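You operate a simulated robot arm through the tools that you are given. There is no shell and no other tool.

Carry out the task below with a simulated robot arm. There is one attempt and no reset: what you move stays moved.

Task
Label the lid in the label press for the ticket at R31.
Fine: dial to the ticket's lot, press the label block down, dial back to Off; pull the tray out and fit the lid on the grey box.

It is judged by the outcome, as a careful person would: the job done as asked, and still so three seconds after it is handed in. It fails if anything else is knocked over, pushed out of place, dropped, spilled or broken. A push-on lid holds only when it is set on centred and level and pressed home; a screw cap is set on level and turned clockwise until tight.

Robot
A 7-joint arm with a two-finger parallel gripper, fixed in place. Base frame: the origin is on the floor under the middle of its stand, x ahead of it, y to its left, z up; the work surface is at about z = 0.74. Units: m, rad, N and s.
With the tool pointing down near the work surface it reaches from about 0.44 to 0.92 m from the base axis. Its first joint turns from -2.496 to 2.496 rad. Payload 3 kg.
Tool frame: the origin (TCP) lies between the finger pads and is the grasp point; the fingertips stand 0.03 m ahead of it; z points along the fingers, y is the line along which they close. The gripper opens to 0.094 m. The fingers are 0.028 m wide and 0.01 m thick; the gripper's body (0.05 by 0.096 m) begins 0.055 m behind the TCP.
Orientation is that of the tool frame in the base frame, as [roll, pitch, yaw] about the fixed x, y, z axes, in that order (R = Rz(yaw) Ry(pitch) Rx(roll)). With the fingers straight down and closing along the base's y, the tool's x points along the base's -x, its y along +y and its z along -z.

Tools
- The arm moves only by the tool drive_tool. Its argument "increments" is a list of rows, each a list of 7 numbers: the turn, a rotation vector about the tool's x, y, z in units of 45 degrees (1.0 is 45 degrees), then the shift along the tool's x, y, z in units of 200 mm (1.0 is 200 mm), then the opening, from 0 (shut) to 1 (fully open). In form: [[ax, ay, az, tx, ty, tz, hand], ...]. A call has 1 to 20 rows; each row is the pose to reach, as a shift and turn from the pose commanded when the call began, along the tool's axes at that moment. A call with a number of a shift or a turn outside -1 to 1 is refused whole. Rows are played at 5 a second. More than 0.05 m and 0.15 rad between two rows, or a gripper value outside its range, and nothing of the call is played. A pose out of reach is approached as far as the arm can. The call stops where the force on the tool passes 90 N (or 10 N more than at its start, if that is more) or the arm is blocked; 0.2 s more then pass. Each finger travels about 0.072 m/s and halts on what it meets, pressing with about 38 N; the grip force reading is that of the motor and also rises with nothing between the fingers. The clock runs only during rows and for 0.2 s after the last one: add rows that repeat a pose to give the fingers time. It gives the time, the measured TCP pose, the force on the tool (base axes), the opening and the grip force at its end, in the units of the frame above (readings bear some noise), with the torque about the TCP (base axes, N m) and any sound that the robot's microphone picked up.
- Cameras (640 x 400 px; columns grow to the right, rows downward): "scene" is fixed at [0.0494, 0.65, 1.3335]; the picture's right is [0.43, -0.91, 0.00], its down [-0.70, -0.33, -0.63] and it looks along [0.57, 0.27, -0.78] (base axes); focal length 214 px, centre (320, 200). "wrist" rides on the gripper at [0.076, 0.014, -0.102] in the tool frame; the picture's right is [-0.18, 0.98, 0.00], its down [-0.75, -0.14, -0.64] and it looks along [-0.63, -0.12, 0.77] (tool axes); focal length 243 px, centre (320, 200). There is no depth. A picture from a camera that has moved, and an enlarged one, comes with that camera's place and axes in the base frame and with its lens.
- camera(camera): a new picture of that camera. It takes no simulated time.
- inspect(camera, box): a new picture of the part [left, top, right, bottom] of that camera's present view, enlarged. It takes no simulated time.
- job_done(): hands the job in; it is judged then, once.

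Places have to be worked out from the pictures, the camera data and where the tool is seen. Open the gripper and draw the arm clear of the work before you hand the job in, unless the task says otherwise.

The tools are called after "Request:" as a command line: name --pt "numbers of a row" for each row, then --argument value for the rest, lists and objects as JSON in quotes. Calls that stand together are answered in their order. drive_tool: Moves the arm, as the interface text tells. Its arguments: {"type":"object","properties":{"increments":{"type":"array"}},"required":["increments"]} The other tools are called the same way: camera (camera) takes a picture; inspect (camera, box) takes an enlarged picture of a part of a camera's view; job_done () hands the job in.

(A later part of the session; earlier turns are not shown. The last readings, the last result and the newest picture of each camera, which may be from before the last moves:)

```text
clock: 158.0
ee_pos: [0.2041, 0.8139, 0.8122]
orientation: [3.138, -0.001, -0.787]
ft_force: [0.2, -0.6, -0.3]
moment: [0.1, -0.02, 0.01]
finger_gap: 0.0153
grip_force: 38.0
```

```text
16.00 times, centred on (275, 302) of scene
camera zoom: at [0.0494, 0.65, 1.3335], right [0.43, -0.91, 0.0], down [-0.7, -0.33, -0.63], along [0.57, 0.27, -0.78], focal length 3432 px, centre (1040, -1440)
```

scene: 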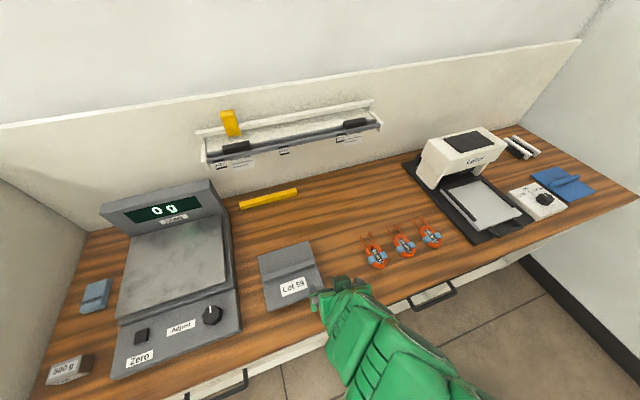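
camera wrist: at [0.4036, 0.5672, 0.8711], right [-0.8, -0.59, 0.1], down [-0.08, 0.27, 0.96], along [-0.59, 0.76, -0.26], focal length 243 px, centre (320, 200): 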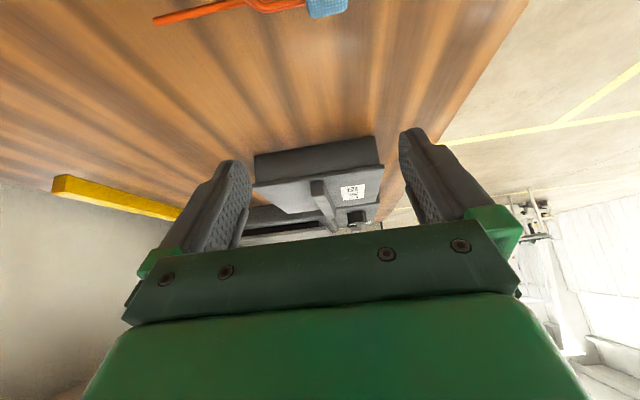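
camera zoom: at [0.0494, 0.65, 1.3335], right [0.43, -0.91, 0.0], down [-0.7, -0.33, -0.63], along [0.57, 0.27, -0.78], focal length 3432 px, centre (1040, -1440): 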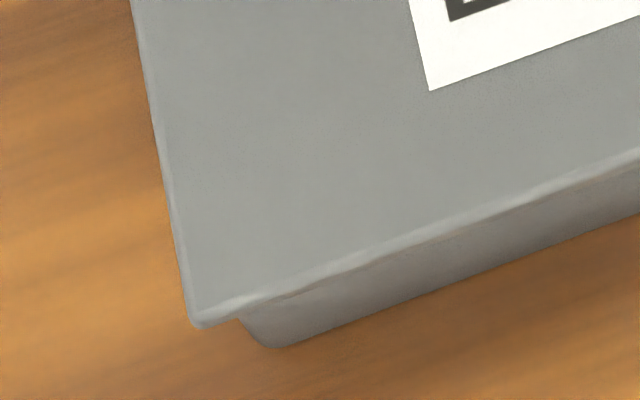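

Zero force and centred. Releasing and rising.

Request:
drive_tool --pt "0 0 0 0 0 0 0.2" --pt "0 0 0 0 0 0 0.3" --pt "0 0 0 0 0 0 0.45" --pt "0 0 0 0 0 0 0.45" --pt "0 0 0 0 0 -0.06 0.45" --pt "0 0 0 0 0 -0.15 0.45" --pt "0 0 0 0 0 -0.25 0.45" --pt "0 0 0 0 0 -0.25 0.45"

Request:
inspect --camera "scene" --box '[260, 290, 290, 315]'

Request:
inspect --camera "scene" --box '[305, 270, 335, 295]'

```text
clock: 159.8
ee_pos: [0.2038, 0.813, 0.8624]
orientation: [3.138, 0.0, -0.787]
ft_force: [-0.5, 0.1, 0.8]
moment: [-0.01, 0.0, -0.01]
finger_gap: 0.0423
grip_force: 0.1
```

```text
16.00 times, centred on (275, 302) of scene
camera zoom: at [0.0494, 0.65, 1.3335], right [0.43, -0.91, 0.0], down [-0.7, -0.33, -0.63], along [0.57, 0.27, -0.78], focal length 3432 px, centre (1040, -1440)
```

zoom: 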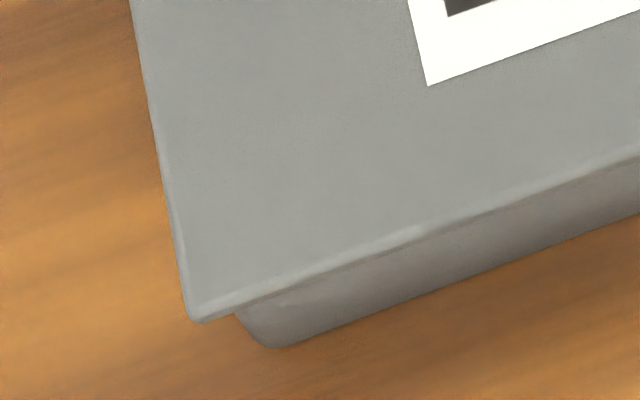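

```text
16.00 times, centred on (320, 282) of scene
camera zoom: at [0.0494, 0.65, 1.3335], right [0.43, -0.91, 0.0], down [-0.7, -0.33, -0.63], along [0.57, 0.27, -0.78], focal length 3432 px, centre (320, -1120)
```

zoom: 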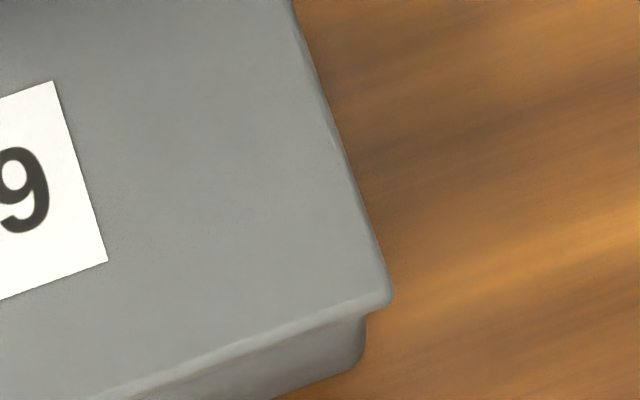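

The lid is free and within 0.8 mm of centre. Now a brisk press and release on the bar (about 60 N for a fraction of a second), so the controller has no time to build up lateral drag.

Request:
drive_tool --pt "0 0 0 0 0 0 0.2" --pt "0 0 0 0 0 0 0" --pt "0 0 0 0 0 0 0" --pt "0 0 0 0 0 0.08 0" --pt "0 0 0 0 0 0.14 0" --pt "0 0 0 0 0 0.158 0" --pt "0 0 0 0 0 0.175 0" --pt "0 0 0 0 0 0.175 0" --pt "0 0 0 0 0 0.155 0" --pt "0 0 0 0 0 0.08 0" --pt "0 0 0 0 0 0 0" --pt "0 0 0 0 0 0 0"

Request:
inspect --camera "scene" --box '[260, 290, 290, 315]'

Request:
inspect --camera "scene" --box '[305, 270, 335, 295]'

```text
clock: 162.4
ee_pos: [0.2047, 0.8149, 0.8614]
orientation: [3.139, 0.0, -0.787]
ft_force: [0.1, 1.0, -0.4]
moment: [-0.01, 0.01, 0.02]
finger_gap: 0.0
grip_force: 33.3
```

```text
16.00 times, centred on (275, 302) of scene
camera zoom: at [0.0494, 0.65, 1.3335], right [0.43, -0.91, 0.0], down [-0.7, -0.33, -0.63], along [0.57, 0.27, -0.78], focal length 3432 px, centre (1040, -1440)
```

zoom: 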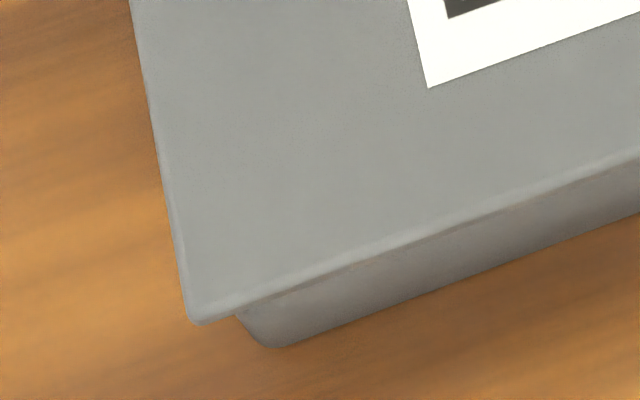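

```text
16.00 times, centred on (320, 282) of scene
camera zoom: at [0.0494, 0.65, 1.3335], right [0.43, -0.91, 0.0], down [-0.7, -0.33, -0.63], along [0.57, 0.27, -0.78], focal length 3432 px, centre (320, -1120)
```

zoom: 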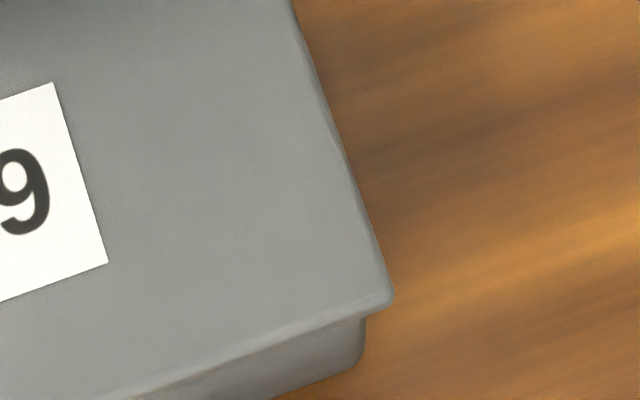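

The brisk press works: the lid moved only 0.3 mm and is still centred. I'll repeat it a bit deeper (about 75 N) to be sure it's pressed home.

Request:
drive_tool --pt "0 0 0 0 0 0.08 0" --pt "0 0 0 0 0 0.14 0" --pt "0 0 0 0 0 0.155 0" --pt "0 0 0 0 0 0.177 0" --pt "0 0 0 0 0 0.177 0"

Request:
drive_tool --pt "0 0 0 0 0 -0.03 0" --pt "0 0 0 0 0 -0.15 0" --pt "0 0 0 0 0 -0.25 0" --pt "0 0 0 0 0 -0.25 0"

Request:
inspect --camera "scene" --box '[260, 290, 290, 315]'

Request:
inspect --camera "scene" --box '[305, 270, 335, 295]'

```text
clock: 163.6
ee_pos: [0.2045, 0.8142, 0.8294]
orientation: [3.14, 0.002, -0.787]
ft_force: [-0.1, -6.5, 38.0]
moment: [-0.24, -0.05, 0.02]
finger_gap: 0.0
grip_force: 33.1
```

```text
clock: 164.6
ee_pos: [0.2044, 0.812, 0.8772]
orientation: [3.138, 0.0, -0.787]
ft_force: [-0.1, -0.1, 0.6]
moment: [-0.01, 0.04, -0.01]
finger_gap: 0.0
grip_force: 32.8
```

```text
16.00 times, centred on (275, 302) of scene
camera zoom: at [0.0494, 0.65, 1.3335], right [0.43, -0.91, 0.0], down [-0.7, -0.33, -0.63], along [0.57, 0.27, -0.78], focal length 3432 px, centre (1040, -1440)
```

zoom: 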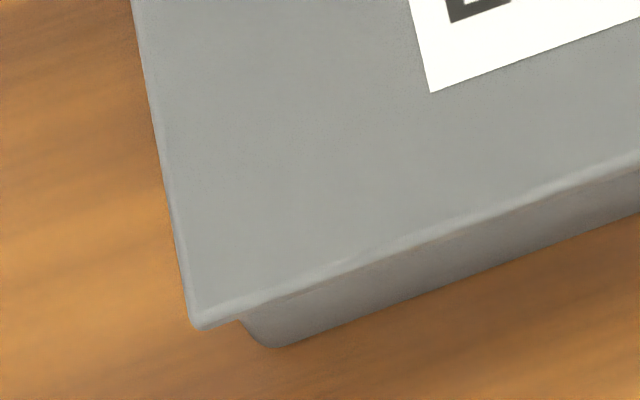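

```text
16.00 times, centred on (320, 282) of scene
camera zoom: at [0.0494, 0.65, 1.3335], right [0.43, -0.91, 0.0], down [-0.7, -0.33, -0.63], along [0.57, 0.27, -0.78], focal length 3432 px, centre (320, -1120)
```

zoom: 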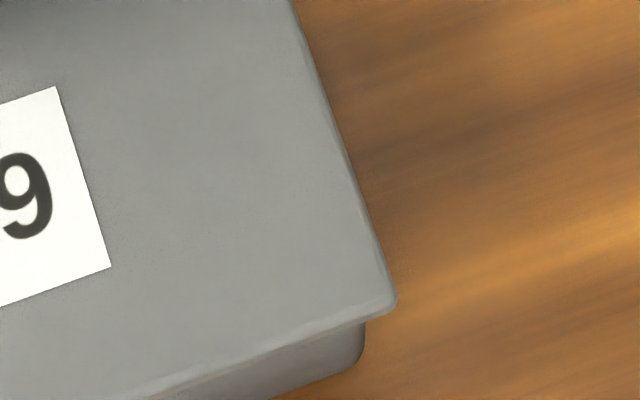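

The lid is free-standing, centred within 0.5 mm and pressed. I'll do one gentle tug test to learn whether it is held now: grip the bar and lift by under 1 mm while reading the force.

Request:
drive_tool --pt "0 0 0 0 0 0 0.3" --pt "0 0 0 0 0 0 0.5" --pt "0 0 0 0 0 0.12 0.5" --pt "0 0 0 0 0 0.24 0.5" --pt "0 0 0 0 0 0.3 0.5" --pt "0 0 0 0 0 0.31 0.5" --pt "0 0 0 0 0 0.31 0.3" --pt "0 0 0 0 0 0.31 0.1" --pt "0 0 0 0 0 0.31 0" --pt "0 0 0 0 0 0.31 0"

Request:
inspect --camera "scene" --box '[260, 290, 290, 315]'

```text
clock: 166.8
ee_pos: [0.2032, 0.8126, 0.8155]
orientation: [3.14, 0.001, -0.787]
ft_force: [0.0, 0.1, -0.1]
moment: [0.1, 0.01, -0.02]
finger_gap: 0.0148
grip_force: 38.2
```

```text
16.00 times, centred on (275, 302) of scene
camera zoom: at [0.0494, 0.65, 1.3335], right [0.43, -0.91, 0.0], down [-0.7, -0.33, -0.63], along [0.57, 0.27, -0.78], focal length 3432 px, centre (1040, -1440)
```

zoom: 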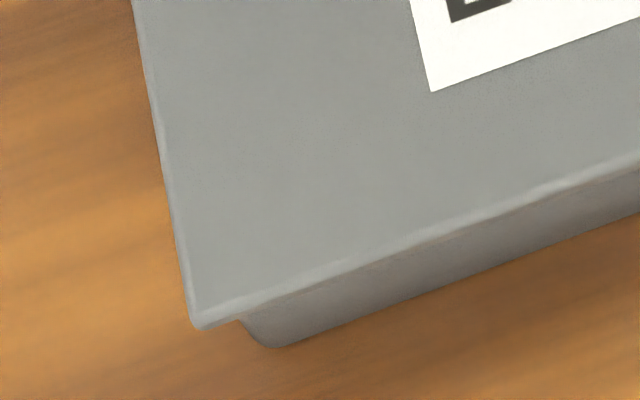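

Request:
drive_tool --pt "0 0 0 0 0 -0.004 0" --pt "0 0 0 0 0 -0.008 0" --pt "0 0 0 0 0 -0.01 0" --pt "0 0 0 0 0 -0.01 0"

Request:
inspect --camera "scene" --box '[260, 290, 290, 315]'

Request:
inspect --camera "scene" --box '[305, 270, 335, 295]'

```text
clock: 167.8
ee_pos: [0.2029, 0.814, 0.8175]
orientation: [3.139, 0.001, -0.787]
ft_force: [-0.1, 0.0, -0.3]
moment: [-0.02, -0.02, 0.01]
finger_gap: 0.015
grip_force: 37.5
```

```text
16.00 times, centred on (275, 302) of scene
camera zoom: at [0.0494, 0.65, 1.3335], right [0.43, -0.91, 0.0], down [-0.7, -0.33, -0.63], along [0.57, 0.27, -0.78], focal length 3432 px, centre (1040, -1440)
```

zoom: 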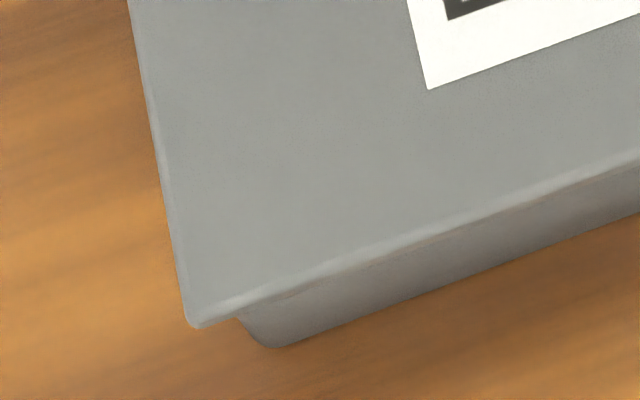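

```text
16.00 times, centred on (320, 282) of scene
camera zoom: at [0.0494, 0.65, 1.3335], right [0.43, -0.91, 0.0], down [-0.7, -0.33, -0.63], along [0.57, 0.27, -0.78], focal length 3432 px, centre (320, -1120)
```

zoom: 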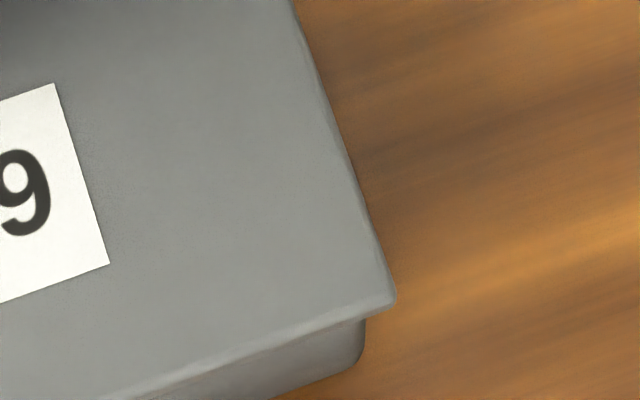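

It lifts with no resistance, so pressing at about 40 N isn't enough to hold. I'll set it back, release, and do a firmer brisk press (up to the 90 N limit) on the bar, avoiding drag, then recheck.

Request:
drive_tool --pt "0 0 0 0 0 0.004 0" --pt "0 0 0 0 0 0.008 0" --pt "0 0 0 0 0 0.01 0" --pt "0 0 0 0 0 0.01 0"

Request:
inspect --camera "scene" --box '[260, 290, 290, 315]'

```text
clock: 168.8
ee_pos: [0.2028, 0.8128, 0.8153]
orientation: [3.14, 0.001, -0.787]
ft_force: [0.2, -0.2, 2.4]
moment: [0.08, -0.04, -0.03]
finger_gap: 0.0153
grip_force: 37.8
```

```text
16.00 times, centred on (275, 302) of scene
camera zoom: at [0.0494, 0.65, 1.3335], right [0.43, -0.91, 0.0], down [-0.7, -0.33, -0.63], along [0.57, 0.27, -0.78], focal length 3432 px, centre (1040, -1440)
```

zoom: 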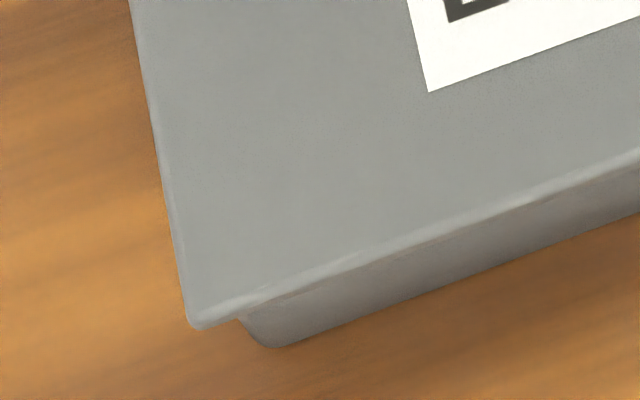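

Request:
drive_tool --pt "0 0 0 0 0 0 0.2" --pt "0 0 0 0 0 0 0.3" --pt "0 0 0 0 0 0 0.45" --pt "0 0 0 0 0 0 0.45" --pt "0 0 0 0 0 -0.06 0.45" --pt "0 0 0 0 0 -0.15 0.45" --pt "0 0 0 0 0 -0.22 0.2" --pt "0 0 0 0 0 -0.22 0" --pt "0 0 0 0 0 -0.22 0"

Request:
inspect --camera "scene" --box '[260, 290, 290, 315]'

```text
clock: 170.8
ee_pos: [0.2028, 0.8139, 0.8597]
orientation: [3.139, 0.0, -0.789]
ft_force: [0.1, 0.5, 0.4]
moment: [-0.01, -0.03, -0.02]
finger_gap: 0.0
grip_force: 33.3
```

```text
16.00 times, centred on (275, 302) of scene
camera zoom: at [0.0494, 0.65, 1.3335], right [0.43, -0.91, 0.0], down [-0.7, -0.33, -0.63], along [0.57, 0.27, -0.78], focal length 3432 px, centre (1040, -1440)
```

zoom: 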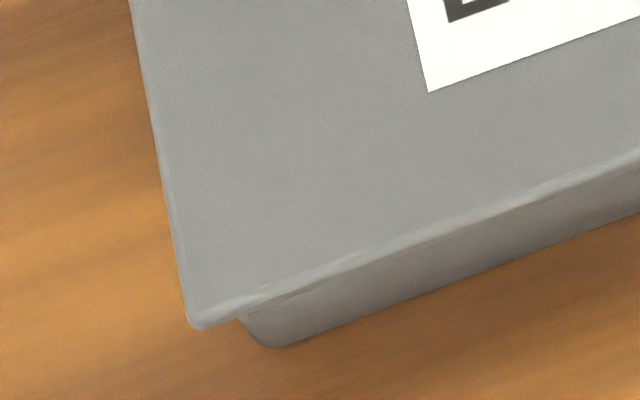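

Lid unchanged and centred. Firm brisk press now; the call will stop by itself at the force limit.

Request:
drive_tool --pt "0 0 0 0 0 0.08 0" --pt "0 0 0 0 0 0.13 0" --pt "0 0 0 0 0 0.148 0" --pt "0 0 0 0 0 0.168 0" --pt "0 0 0 0 0 0.185 0" --pt "0 0 0 0 0 0.2 0"

Request:
drive_tool --pt "0 0 0 0 0 -0.05 0" --pt "0 0 0 0 0 -0.15 0" --pt "0 0 0 0 0 -0.2 0" --pt "0 0 0 0 0 -0.2 0"

Request:
inspect --camera "scene" --box '[260, 290, 290, 315]'

Request:
inspect --camera "scene" --box '[305, 270, 335, 295]'

```text
clock: 172.0
ee_pos: [0.2041, 0.8155, 0.8296]
orientation: [-3.134, 0.005, -0.786]
ft_force: [-0.6, -1.2, 17.3]
moment: [-0.14, -0.05, -0.08]
finger_gap: 0.0001
grip_force: 32.6
stopped in row 6: the force on the tool passed its limit at 99 N (the readings are from after the stop); the commanded pose is now the measured one
```

```text
clock: 173.0
ee_pos: [0.2038, 0.8152, 0.8679]
orientation: [-3.14, 0.006, -0.787]
ft_force: [-0.2, 0.0, -0.2]
moment: [-0.01, 0.01, 0.04]
finger_gap: 0.0001
grip_force: 33.1
```

```text
16.00 times, centred on (275, 302) of scene
camera zoom: at [0.0494, 0.65, 1.3335], right [0.43, -0.91, 0.0], down [-0.7, -0.33, -0.63], along [0.57, 0.27, -0.78], focal length 3432 px, centre (1040, -1440)
```

zoom: 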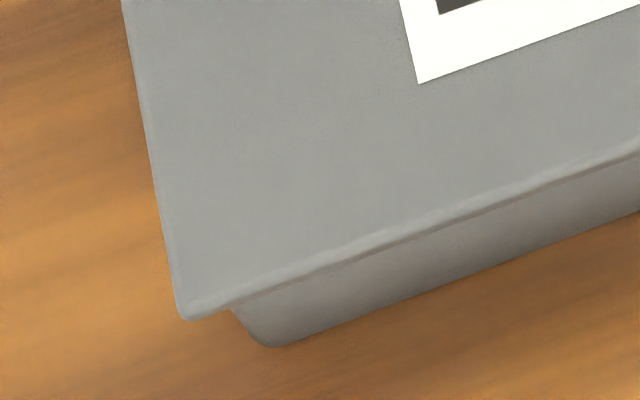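

```text
16.00 times, centred on (320, 282) of scene
camera zoom: at [0.0494, 0.65, 1.3335], right [0.43, -0.91, 0.0], down [-0.7, -0.33, -0.63], along [0.57, 0.27, -0.78], focal length 3432 px, centre (320, -1120)
```

zoom: 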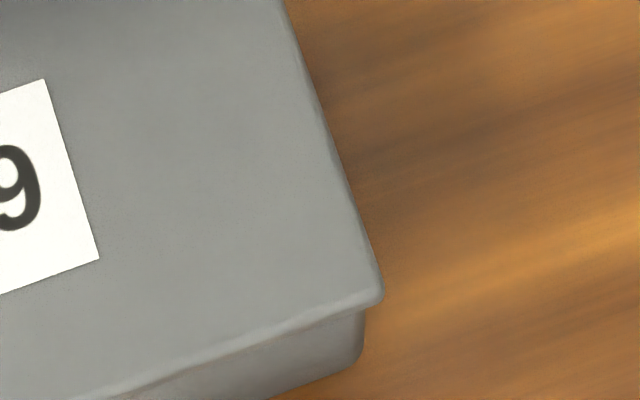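

Peak 99 N, though the lid crept about 2 mm outward during loading. I'll regrip and check if it's held, then recentre.

Request:
drive_tool --pt "0.006 0 0 -0.004 -0.006 0 0.3" --pt "0.006 -0.006 0 -0.004 -0.006 0 0.5" --pt "0.006 -0.006 0 -0.004 -0.006 0.1 0.5" --pt "0.006 -0.006 0 -0.004 -0.006 0.2 0.5" --pt "0.006 -0.006 0 -0.004 -0.006 0.255 0.5" --pt "0.006 -0.006 0 -0.004 -0.006 0.264 0.5" --pt "0.006 -0.006 0 -0.004 -0.006 0.264 0.3" --pt "0.006 -0.006 0 -0.004 -0.006 0.264 0.1" --pt "0.006 -0.006 0 -0.004 -0.006 0.264 0" --pt "0.006 -0.006 0 -0.004 -0.006 0.264 0"

Request:
drive_tool --pt "0 0 0 0 0 -0.004 0" --pt "0 0 0 0 0 -0.008 0" --pt "0 0 0 0 0 -0.01 0" --pt "0 0 0 0 0 -0.01 0"

Request:
inspect --camera "scene" --box '[260, 290, 290, 315]'

```text
clock: 175.2
ee_pos: [0.2042, 0.8164, 0.8159]
orientation: [-3.134, 0.007, -0.787]
ft_force: [0.3, 1.4, 3.3]
moment: [-0.06, 0.19, -0.04]
finger_gap: 0.0152
grip_force: 38.0
```

```text
clock: 176.2
ee_pos: [0.2042, 0.8174, 0.8171]
orientation: [-3.133, 0.009, -0.785]
ft_force: [-0.4, 0.8, 0.2]
moment: [0.0, 0.01, 0.03]
finger_gap: 0.0151
grip_force: 37.9
```

```text
16.00 times, centred on (275, 302) of scene
camera zoom: at [0.0494, 0.65, 1.3335], right [0.43, -0.91, 0.0], down [-0.7, -0.33, -0.63], along [0.57, 0.27, -0.78], focal length 3432 px, centre (1040, -1440)
```

zoom: 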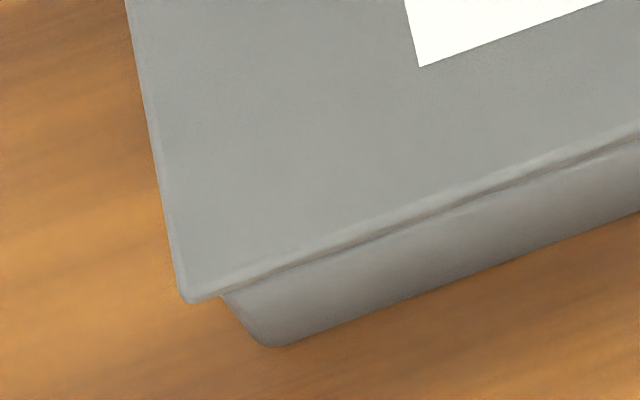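

Still not held. My next press needs to be firm and without any creep at the peak. First I'll level the tool, recentre the lid, set it down and release.

Request:
drive_tool --pt "-0.005 0.006 0 0 0.008 -0.005 0" --pt "-0.01 0.0115 0 0.001 0.0155 -0.005 0" --pt "-0.01 0.0115 0 0.001 0.0155 0 0" --pt "-0.01 0.0115 0 0.001 0.0155 0.005 0" --pt "-0.01 0.0115 0 0.001 0.0155 0.005 0"

Request:
inspect --camera "scene" --box '[260, 290, 290, 315]'

```text
clock: 177.4
ee_pos: [0.2023, 0.8148, 0.8161]
orientation: [-3.139, 0.0, -0.786]
ft_force: [0.6, 0.5, -0.1]
moment: [0.02, 0.02, 0.04]
finger_gap: 0.0149
grip_force: 38.7
```

```text
16.00 times, centred on (275, 302) of scene
camera zoom: at [0.0494, 0.65, 1.3335], right [0.43, -0.91, 0.0], down [-0.7, -0.33, -0.63], along [0.57, 0.27, -0.78], focal length 3432 px, centre (1040, -1440)
```

zoom: 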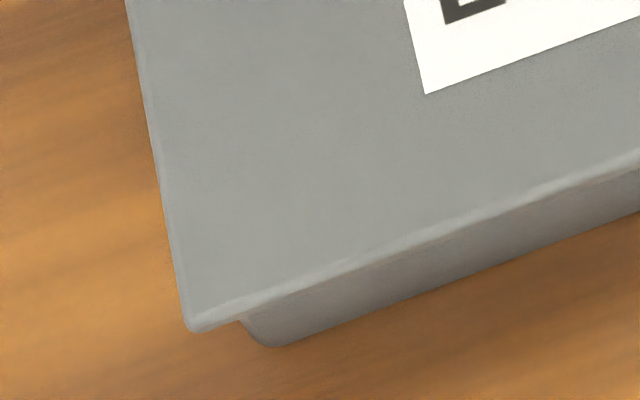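

Request:
drive_tool --pt "0 0 0 0.003 -0.0015 0 0" --pt "0 0 0 0.003 -0.0015 0.002 0" --pt "0 0 0 0.003 -0.0015 0.002 0"

Request:
inspect --camera "scene" --box '[260, 290, 290, 315]'

```text
clock: 178.2
ee_pos: [0.2029, 0.8142, 0.8169]
orientation: [-3.139, 0.001, -0.787]
ft_force: [-0.6, -0.1, 3.1]
moment: [0.22, 0.26, -0.01]
finger_gap: 0.0152
grip_force: 38.0
```

```text
16.00 times, centred on (275, 302) of scene
camera zoom: at [0.0494, 0.65, 1.3335], right [0.43, -0.91, 0.0], down [-0.7, -0.33, -0.63], along [0.57, 0.27, -0.78], focal length 3432 px, centre (1040, -1440)
```

zoom: 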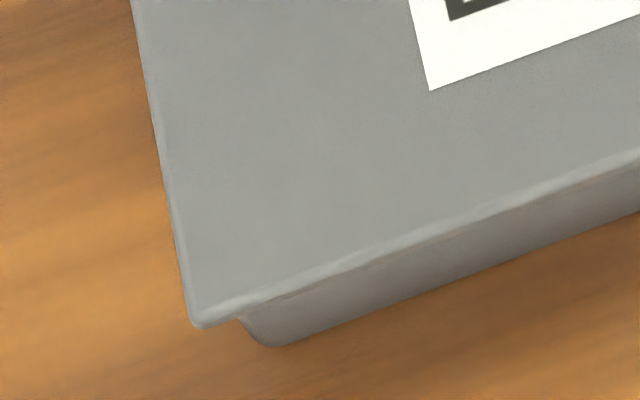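

Centred at light contact. Release, rise, close.

Request:
drive_tool --pt "0 0 0 0 0 0 0.2" --pt "0 0 0 0 0 0 0.3" --pt "0 0 0 0 0 0 0.45" --pt "0 0 0 0 0 0 0.45" --pt "0 0 0 0 0 -0.06 0.45" --pt "0 0 0 0 0 -0.15 0.45" --pt "0 0 0 0 0 -0.22 0.2" --pt "0 0 0 0 0 -0.22 0" --pt "0 0 0 0 0 -0.22 0"

Request:
inspect --camera "scene" --box '[260, 290, 290, 315]'

```text
clock: 180.2
ee_pos: [0.2041, 0.8143, 0.8595]
orientation: [3.141, -0.003, -0.787]
ft_force: [-0.7, -0.2, 0.3]
moment: [-0.03, -0.02, 0.02]
finger_gap: 0.0
grip_force: 32.6
```

```text
16.00 times, centred on (275, 302) of scene
camera zoom: at [0.0494, 0.65, 1.3335], right [0.43, -0.91, 0.0], down [-0.7, -0.33, -0.63], along [0.57, 0.27, -0.78], focal length 3432 px, centre (1040, -1440)
```

zoom: 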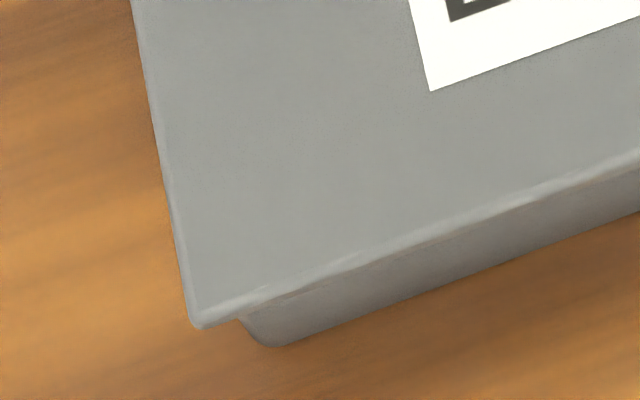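

Lid centred and free. Brisk firm press with flex compensation, then immediate symmetric release.

Request:
drive_tool --pt "0 0 0 0 0 0.08 0" --pt "0 0 0 0 0 0.13 0" --pt "0 0 0 0 0 0.147 0" --pt "0 0 0 0.0018 0.003 0.164 0" --pt "0 0 0 0.0035 0.006 0.181 0" --pt "0 0 0 0.0018 0.003 0.164 0" --pt "0 0 0 0 0 0.145 0" --pt "0 0 0 0 0 0.08 0" --pt "0 0 0 0 0 0 0" --pt "0 0 0 0 0 0 0"

Request:
inspect --camera "scene" --box '[260, 290, 290, 315]'

Request:
inspect --camera "scene" --box '[305, 270, 335, 295]'

```text
clock: 182.4
ee_pos: [0.2039, 0.8137, 0.8588]
orientation: [-3.141, -0.003, -0.785]
ft_force: [0.0, -0.9, -0.9]
moment: [0.0, -0.01, 0.01]
finger_gap: 0.0001
grip_force: 32.9
```

```text
16.00 times, centred on (275, 302) of scene
camera zoom: at [0.0494, 0.65, 1.3335], right [0.43, -0.91, 0.0], down [-0.7, -0.33, -0.63], along [0.57, 0.27, -0.78], focal length 3432 px, centre (1040, -1440)
```

zoom: 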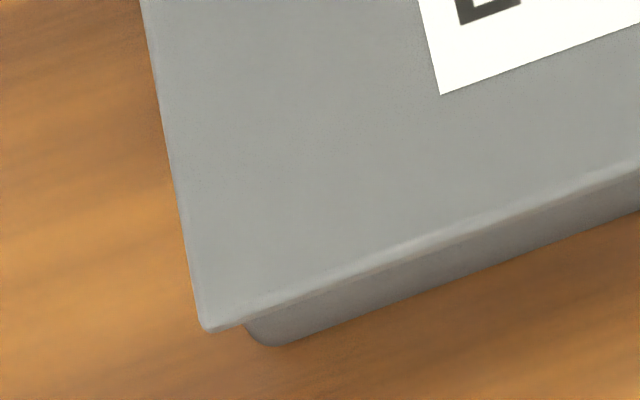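

```text
16.00 times, centred on (320, 282) of scene
camera zoom: at [0.0494, 0.65, 1.3335], right [0.43, -0.91, 0.0], down [-0.7, -0.33, -0.63], along [0.57, 0.27, -0.78], focal length 3432 px, centre (320, -1120)
```

zoom: 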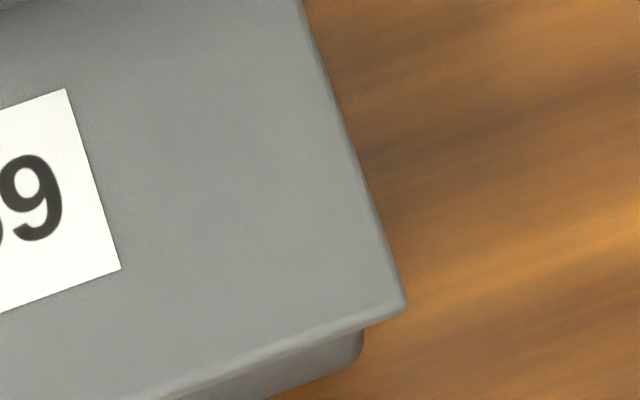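

The compensation overshot this time (about 1.6 mm inward). Rather than keep guessing, I want a much closer look at the lid's underside, because the rib positions decide how it seats. I'll regrip, lift, and carry it to the viewing pose again.

Request:
drive_tool --pt "0 0 0 0.0125 0.005 0 0.3" --pt "0 0 0 0.0125 0.005 0 0.5" --pt "0 0 0 0.0125 0.005 0.1 0.5" --pt "0 0 0 0.0125 0.005 0.19 0.5" --pt "0 0 0 0.0125 0.005 0.215 0.5" --pt "0 0 0 0.0125 0.005 0.22 0.5" --pt "0 0 0 0.0125 0.005 0.22 0.3" --pt "0 0 0 0.0125 0.005 0.22 0.1" --pt "0 0 0 0.0125 0.005 0.22 0" --pt "0 0 0 0.0125 0.005 0.22 0"

Request:
drive_tool --pt "0 0 0 0 0 -0.02 0" --pt "0 0 0 0 0 -0.06 0" --pt "0 0 0 0 0 -0.14 0" --pt "0 0 0 0 0 -0.26 0" --pt "0 0 0 0.03 0 -0.4 0" --pt "0 0 0 0.1 0 -0.54 0" --pt "0 0 0 0.22 0 -0.66 0" --pt "0 0 0 0.36 0 -0.72 0" --pt "0 0 0 0.52 0 -0.74 0" --pt "0 0 0 0.68 0 -0.74 0" --pt "0 0 0 0.84 0 -0.74 0" --pt "0 0 0 1.0 0 -0.74 0" --pt "0 0 0 1.0 0 -0.74 0"

```text
clock: 184.6
ee_pos: [0.2042, 0.8118, 0.8167]
orientation: [-3.14, -0.003, -0.785]
ft_force: [-0.3, 1.3, 1.7]
moment: [0.06, 0.08, -0.03]
finger_gap: 0.0152
grip_force: 38.0
```

```text
clock: 187.4
ee_pos: [0.3444, 0.6697, 0.9632]
orientation: [-3.14, -0.003, -0.785]
ft_force: [0.1, 0.5, -1.5]
moment: [0.01, -0.03, 0.05]
finger_gap: 0.0151
grip_force: 38.0
```

Request:
drive_tool --pt "0 -0.04 0 0.09 0.02 -0.05 0" --pt "0 -0.09 0 0.18 0.045 -0.11 0" --pt "0 -0.14 0 0.27 0.07 -0.17 0" --pt "0 -0.2 0 0.36 0.095 -0.23 0" --pt "0 -0.26 0 0.45 0.12 -0.3 0" --pt "0 -0.33 0 0.55 0.15 -0.37 0" --pt "0 -0.4 0 0.65 0.175 -0.45 0" --pt "0 -0.4 0 0.65 0.175 -0.45 0"

```text
clock: 189.2
ee_pos: [0.4117, 0.5546, 1.054]
orientation: [-3.14, 0.315, -0.786]
ft_force: [1.2, 0.5, -1.2]
moment: [0.04, -0.02, -0.01]
finger_gap: 0.015
grip_force: 38.0
```

Request:
drive_tool --pt "0 -0.1 0 0.035 0.018 -0.094 0" --pt "0 -0.2 0 0.07 0.035 -0.188 0" --pt "0 -0.3 0 0.105 0.053 -0.283 0" --pt "0 -0.4 0 0.14 0.07 -0.377 0" --pt "0 -0.5 0 0.175 0.088 -0.471 0" --pt "0 -0.6 0 0.21 0.105 -0.566 0" --pt "0 -0.7 0 0.245 0.123 -0.66 0" --pt "0 -0.8 0 0.28 0.14 -0.754 0" --pt "0 -0.8 0 0.28 0.14 -0.754 0"

Request:
camera --camera "scene"

```text
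clock: 191.2
ee_pos: [0.4611, 0.4646, 1.1803]
orientation: [-3.14, 0.942, -0.784]
ft_force: [-0.1, -0.2, -0.3]
moment: [0.01, -0.01, -0.02]
finger_gap: 0.0152
grip_force: 38.3
```

```text
taken
```

scene: 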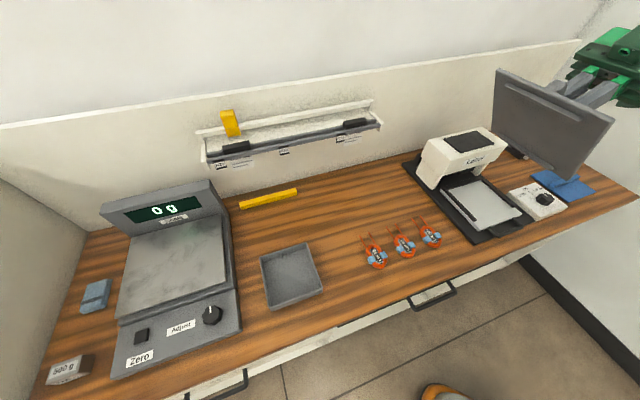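

The underside is in view. Zooming in closely on both ribs and on the open box's wall tops.

Request:
inspect --camera "scene" --box '[485, 65, 620, 185]'

Request:
inspect --camera "scene" --box '[490, 65, 545, 105]'

Request:
inspect --camera "scene" --box '[490, 120, 545, 160]'

Request:
inspect --camera "scene" --box '[545, 95, 615, 180]'

Request:
inspect --camera "scene" --box '[255, 240, 330, 312]'

```text
3.33 times, centred on (552, 125) of scene
camera zoom: at [0.0494, 0.65, 1.3335], right [0.43, -0.91, 0.0], down [-0.7, -0.33, -0.63], along [0.57, 0.27, -0.78], focal length 715 px, centre (-455, 450)
```

zoom: 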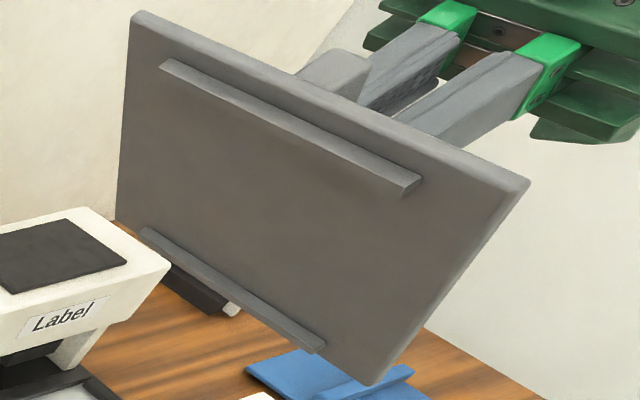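

```text
10.00 times, centred on (518, 85) of scene
camera zoom: at [0.0494, 0.65, 1.3335], right [0.43, -0.91, 0.0], down [-0.7, -0.33, -0.63], along [0.57, 0.27, -0.78], focal length 2145 px, centre (-1655, 1350)
```

zoom: 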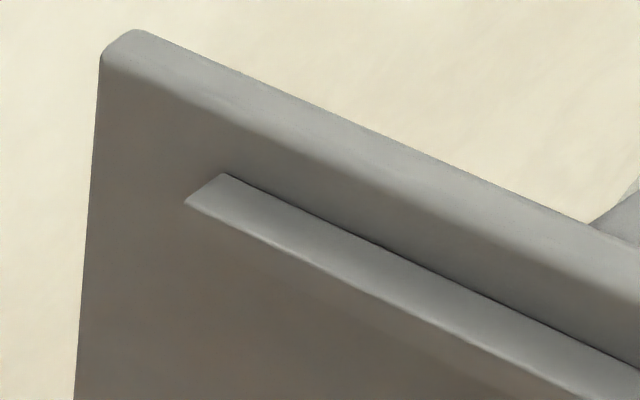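

```text
10.00 times, centred on (518, 140) of scene
camera zoom: at [0.0494, 0.65, 1.3335], right [0.43, -0.91, 0.0], down [-0.7, -0.33, -0.63], along [0.57, 0.27, -0.78], focal length 2145 px, centre (-1655, 800)
```

zoom: 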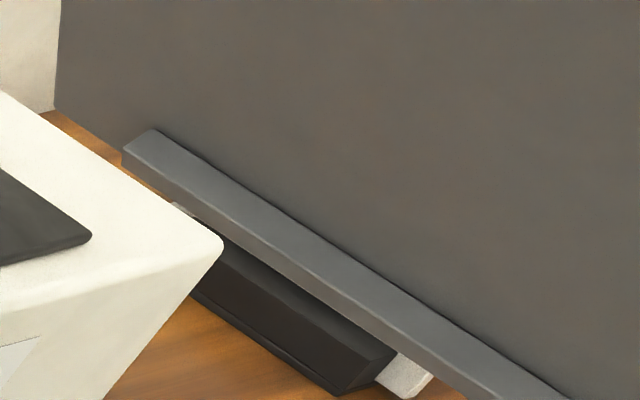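

```text
4.71 times, centred on (580, 138) of scene
camera zoom: at [0.0494, 0.65, 1.3335], right [0.43, -0.91, 0.0], down [-0.7, -0.33, -0.63], along [0.57, 0.27, -0.78], focal length 1009 px, centre (-904, 494)
```

zoom: 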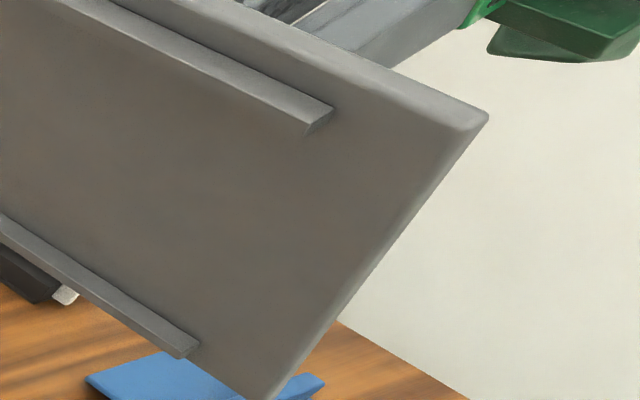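

```text
5.56 times, centred on (292, 276) of scene
camera zoom: at [0.0494, 0.65, 1.3335], right [0.43, -0.91, 0.0], down [-0.7, -0.33, -0.63], along [0.57, 0.27, -0.78], focal length 1192 px, centre (473, -222)
```

zoom: 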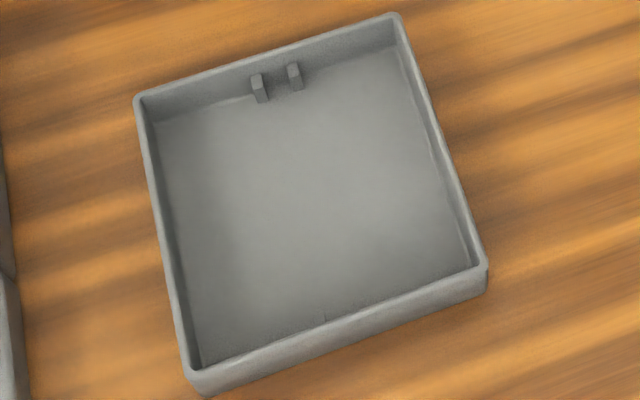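

The ribs are thin upright walls about 5.7 mm deep and 100 mm long, at ±58–61.5 mm from the lid's centre. Now I'll measure the box's wall thickness accurately to see the real clearance.

Request:
inspect --camera "scene" --box '[258, 262, 278, 276]'

Request:
inspect --camera "scene" --box '[306, 258, 326, 272]'

Request:
inspect --camera "scene" --box '[285, 290, 305, 304]'

Request:
inspect --camera "scene" --box '[276, 240, 296, 254]'

```text
16.00 times, centred on (268, 269) of scene
camera zoom: at [0.0494, 0.65, 1.3335], right [0.43, -0.91, 0.0], down [-0.7, -0.33, -0.63], along [0.57, 0.27, -0.78], focal length 3432 px, centre (1152, -904)
```

zoom: 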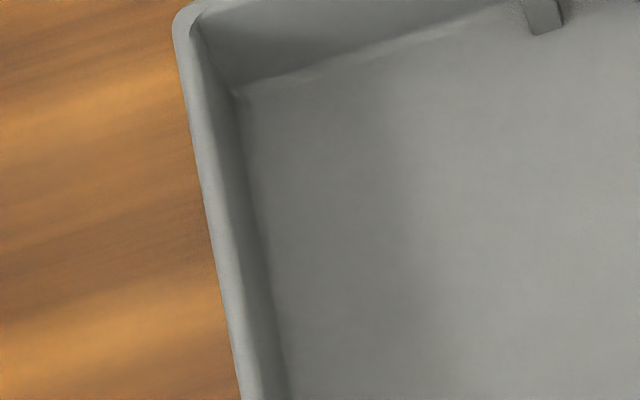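

```text
16.00 times, centred on (316, 265) of scene
camera zoom: at [0.0494, 0.65, 1.3335], right [0.43, -0.91, 0.0], down [-0.7, -0.33, -0.63], along [0.57, 0.27, -0.78], focal length 3432 px, centre (384, -840)
```

zoom: 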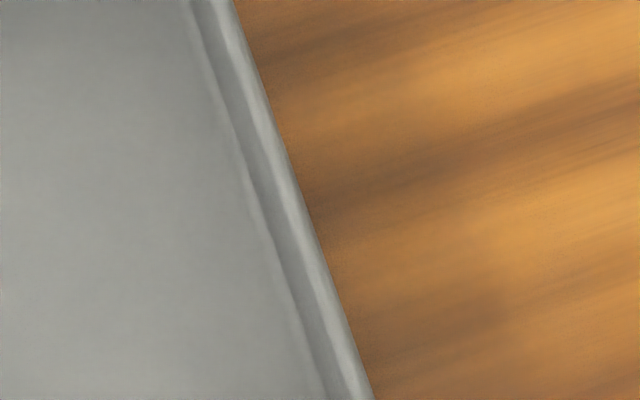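

```text
16.00 times, centred on (295, 297) of scene
camera zoom: at [0.0494, 0.65, 1.3335], right [0.43, -0.91, 0.0], down [-0.7, -0.33, -0.63], along [0.57, 0.27, -0.78], focal length 3432 px, centre (720, -1352)
```

zoom: 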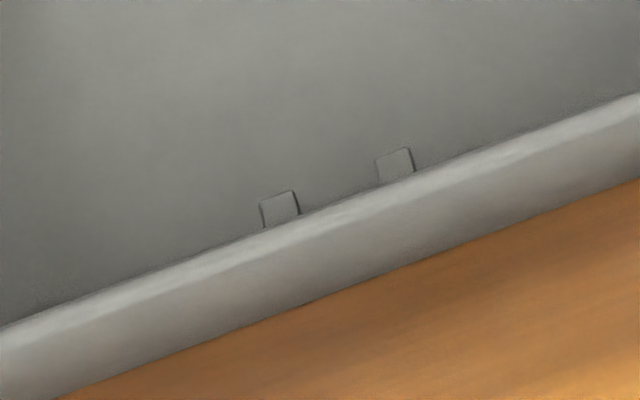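

```text
16.00 times, centred on (286, 247) of scene
camera zoom: at [0.0494, 0.65, 1.3335], right [0.43, -0.91, 0.0], down [-0.7, -0.33, -0.63], along [0.57, 0.27, -0.78], focal length 3432 px, centre (864, -552)
```

zoom: 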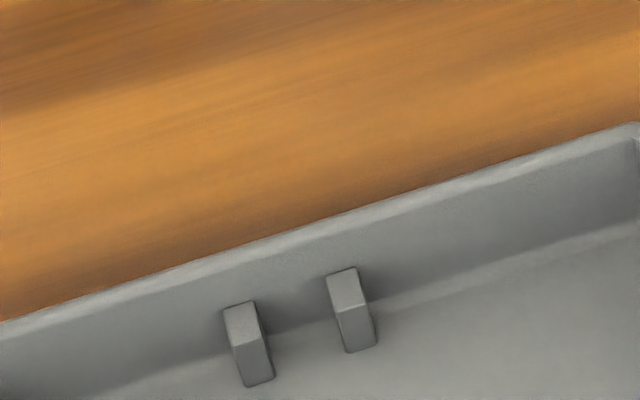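

The walls are only about 2.4 mm thick, so the ribs have several millimetres of play: the lid locates loosely and simply rests on the rim. I'll take the lid back, place it centred again, then view the seam horizontally to be sure nothing holds it up.

Request:
drive_tool --pt "0 0.1 0 0.027 -0.018 0.097 0" --pt "0 0.2 0 0.054 -0.035 0.194 0" --pt "0 0.3 0 0.081 -0.053 0.29 0" --pt "0 0.4 0 0.108 -0.07 0.387 0" --pt "0 0.5 0 0.135 -0.088 0.484 0" --pt "0 0.6 0 0.162 -0.105 0.581 0" --pt "0 0.7 0 0.189 -0.123 0.678 0" --pt "0 0.8 0 0.2155 -0.14 0.775 0" --pt "0 0.8 0 0.2155 -0.14 0.775 0"

```text
clock: 193.2
ee_pos: [0.4116, 0.5545, 1.0536]
orientation: [-3.141, 0.312, -0.785]
ft_force: [-0.1, -0.2, -0.4]
moment: [0.0, -0.02, -0.01]
finger_gap: 0.0149
grip_force: 37.3
```

Request:
drive_tool --pt "0 0.06 0 -0.07 -0.025 0.09 0" --pt "0 0.12 0 -0.14 -0.05 0.18 0" --pt "0 0.18 0 -0.21 -0.075 0.27 0" --pt "0 0.24 0 -0.275 -0.1 0.36 0" --pt "0 0.3 0 -0.345 -0.125 0.45 0" --pt "0 0.35 0 -0.415 -0.15 0.54 0" --pt "0 0.397 0 -0.4805 -0.175 0.628 0" --pt "0 0.397 0 -0.4805 -0.175 0.628 0"

Request:
drive_tool --pt "0 0 0 -0.1 0 0 0" --pt "0 0 0 -0.25 0 0 0" --pt "0 0 0 -0.4 0 0 0" --pt "0 0 0 -0.55 0 0 0" --pt "0 0 0 -0.7 0 0.04 0" --pt "0 0 0 -0.85 0 0.1 0" --pt "0 0 0 -0.96 0 0.2 0" --pt "0 0 0 -1.0 0 0.32 0" --pt "0 0 0 -1.0 0 0.45 0" --pt "0 0 0 -1.0 0 0.56 0" --pt "0 0 0 -1.0 0 0.56 0"

Request:
inspect --camera "scene" --box '[260, 285, 290, 310]'

Request:
inspect --camera "scene" --box '[305, 265, 335, 290]'

```text
clock: 195.0
ee_pos: [0.3436, 0.6707, 0.963]
orientation: [3.142, 0.0, -0.788]
ft_force: [0.0, 0.2, -0.5]
moment: [0.02, 0.02, 0.0]
finger_gap: 0.015
grip_force: 37.7
```

```text
clock: 197.4
ee_pos: [0.2034, 0.8138, 0.8524]
orientation: [3.141, 0.002, -0.785]
ft_force: [0.3, 0.8, -1.3]
moment: [0.0, 0.02, 0.01]
finger_gap: 0.015
grip_force: 38.0
```

```text
16.00 times, centred on (275, 298) of scene
camera zoom: at [0.0494, 0.65, 1.3335], right [0.43, -0.91, 0.0], down [-0.7, -0.33, -0.63], along [0.57, 0.27, -0.78], focal length 3432 px, centre (1040, -1360)
```

zoom: 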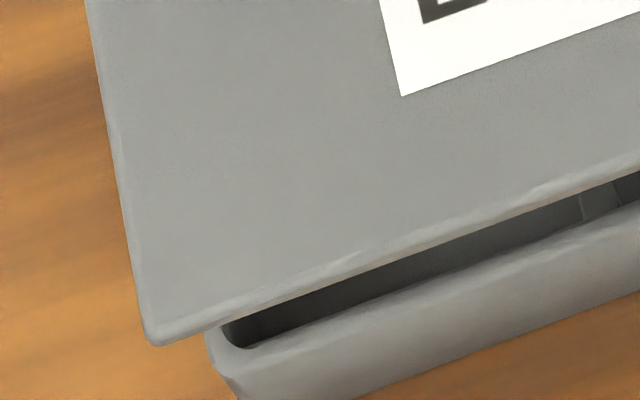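

```text
16.00 times, centred on (320, 278) of scene
camera zoom: at [0.0494, 0.65, 1.3335], right [0.43, -0.91, 0.0], down [-0.7, -0.33, -0.63], along [0.57, 0.27, -0.78], focal length 3432 px, centre (320, -1040)
```

zoom: 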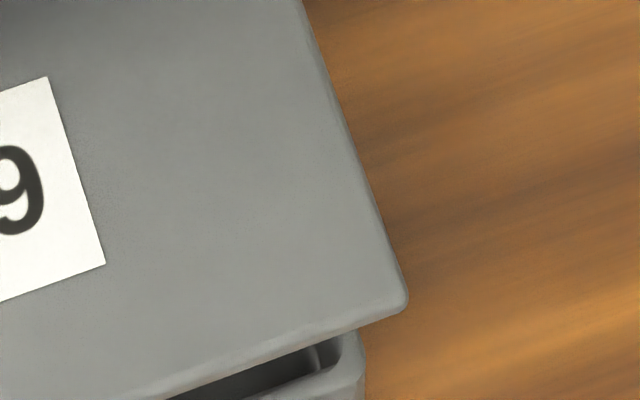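

Fresh measurements with the box uncovered put its centre at s=-0.4306, n=0.7170, about 1 mm further back than I had been using. I'll correct by s −0.9 mm and n +0.8 mm and set the lid down.

Request:
drive_tool --pt "0 0 0 -0.0045 -0.004 0.04 0" --pt "0 0 0 -0.0045 -0.004 0.09 0" --pt "0 0 0 -0.0045 -0.004 0.14 0" --pt "0 0 0 -0.0045 -0.004 0.165 0" --pt "0 0 0 -0.0045 -0.004 0.165 0"

Request:
drive_tool --pt "0 0 0 0 0 0.005 0" --pt "0 0 0 0 0 0.01 0" --pt "0 0 0 0 0 0.01 0"

Request:
inspect --camera "scene" --box '[260, 290, 290, 315]'

Request:
inspect --camera "scene" --box '[305, 270, 335, 295]'

```text
clock: 198.6
ee_pos: [0.2035, 0.8131, 0.8207]
orientation: [-3.141, 0.002, -0.786]
ft_force: [0.3, 0.1, -0.4]
moment: [0.0, 0.03, -0.02]
finger_gap: 0.0149
grip_force: 38.1
```

```text
clock: 199.4
ee_pos: [0.2039, 0.8141, 0.8186]
orientation: [-3.14, 0.002, -0.784]
ft_force: [0.1, 0.4, -0.1]
moment: [0.02, 0.02, 0.01]
finger_gap: 0.0149
grip_force: 38.2
```

```text
16.00 times, centred on (275, 302) of scene
camera zoom: at [0.0494, 0.65, 1.3335], right [0.43, -0.91, 0.0], down [-0.7, -0.33, -0.63], along [0.57, 0.27, -0.78], focal length 3432 px, centre (1040, -1440)
```

zoom: 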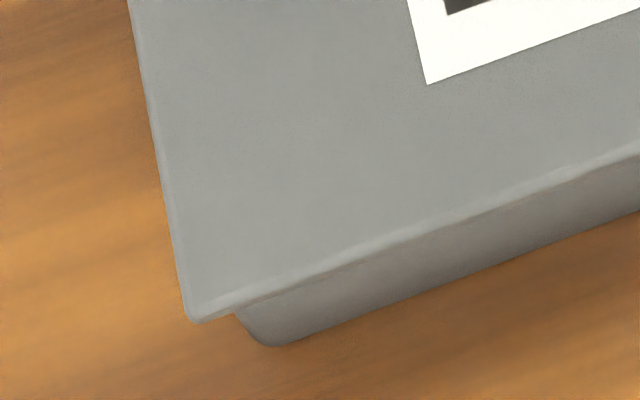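

```text
16.00 times, centred on (320, 282) of scene
camera zoom: at [0.0494, 0.65, 1.3335], right [0.43, -0.91, 0.0], down [-0.7, -0.33, -0.63], along [0.57, 0.27, -0.78], focal length 3432 px, centre (320, -1120)
```

zoom: 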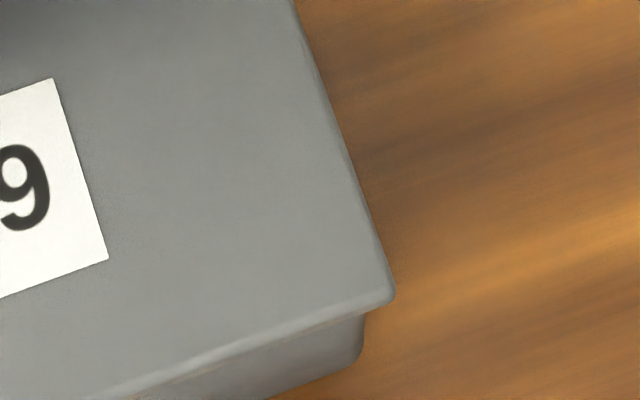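

Predicted on-rim position matches the target within 0.2 mm. Lowering the last 1–2 mm to contact and releasing.

Request:
drive_tool --pt "0 0 0 0 0 0.004 0" --pt "0 0 0 0 0 0.007 0" --pt "0 0 0 0 0 0.007 0"

```text
clock: 200.2
ee_pos: [0.2034, 0.8133, 0.816]
orientation: [-3.139, 0.001, -0.786]
ft_force: [-0.7, 0.0, 0.0]
moment: [-0.03, -0.02, -0.01]
finger_gap: 0.015
grip_force: 37.9
```

Request:
drive_tool --pt "0 0 0 0 0 0.003 0" --pt "0 0 0 0 0 0.004 0" --pt "0 0 0 0 0 0.004 0"

Request:
inspect --camera "scene" --box '[260, 290, 290, 315]'

```text
clock: 201.0
ee_pos: [0.2042, 0.8129, 0.8164]
orientation: [3.141, 0.002, -0.785]
ft_force: [0.4, 1.3, 0.4]
moment: [-0.09, -0.04, 0.01]
finger_gap: 0.015
grip_force: 37.8
```

```text
16.00 times, centred on (275, 302) of scene
camera zoom: at [0.0494, 0.65, 1.3335], right [0.43, -0.91, 0.0], down [-0.7, -0.33, -0.63], along [0.57, 0.27, -0.78], focal length 3432 px, centre (1040, -1440)
```

zoom: 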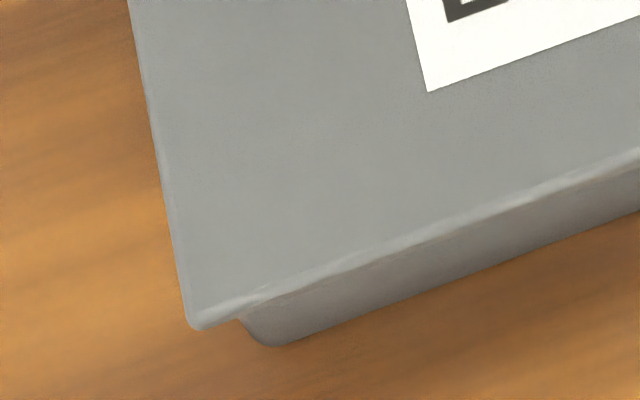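

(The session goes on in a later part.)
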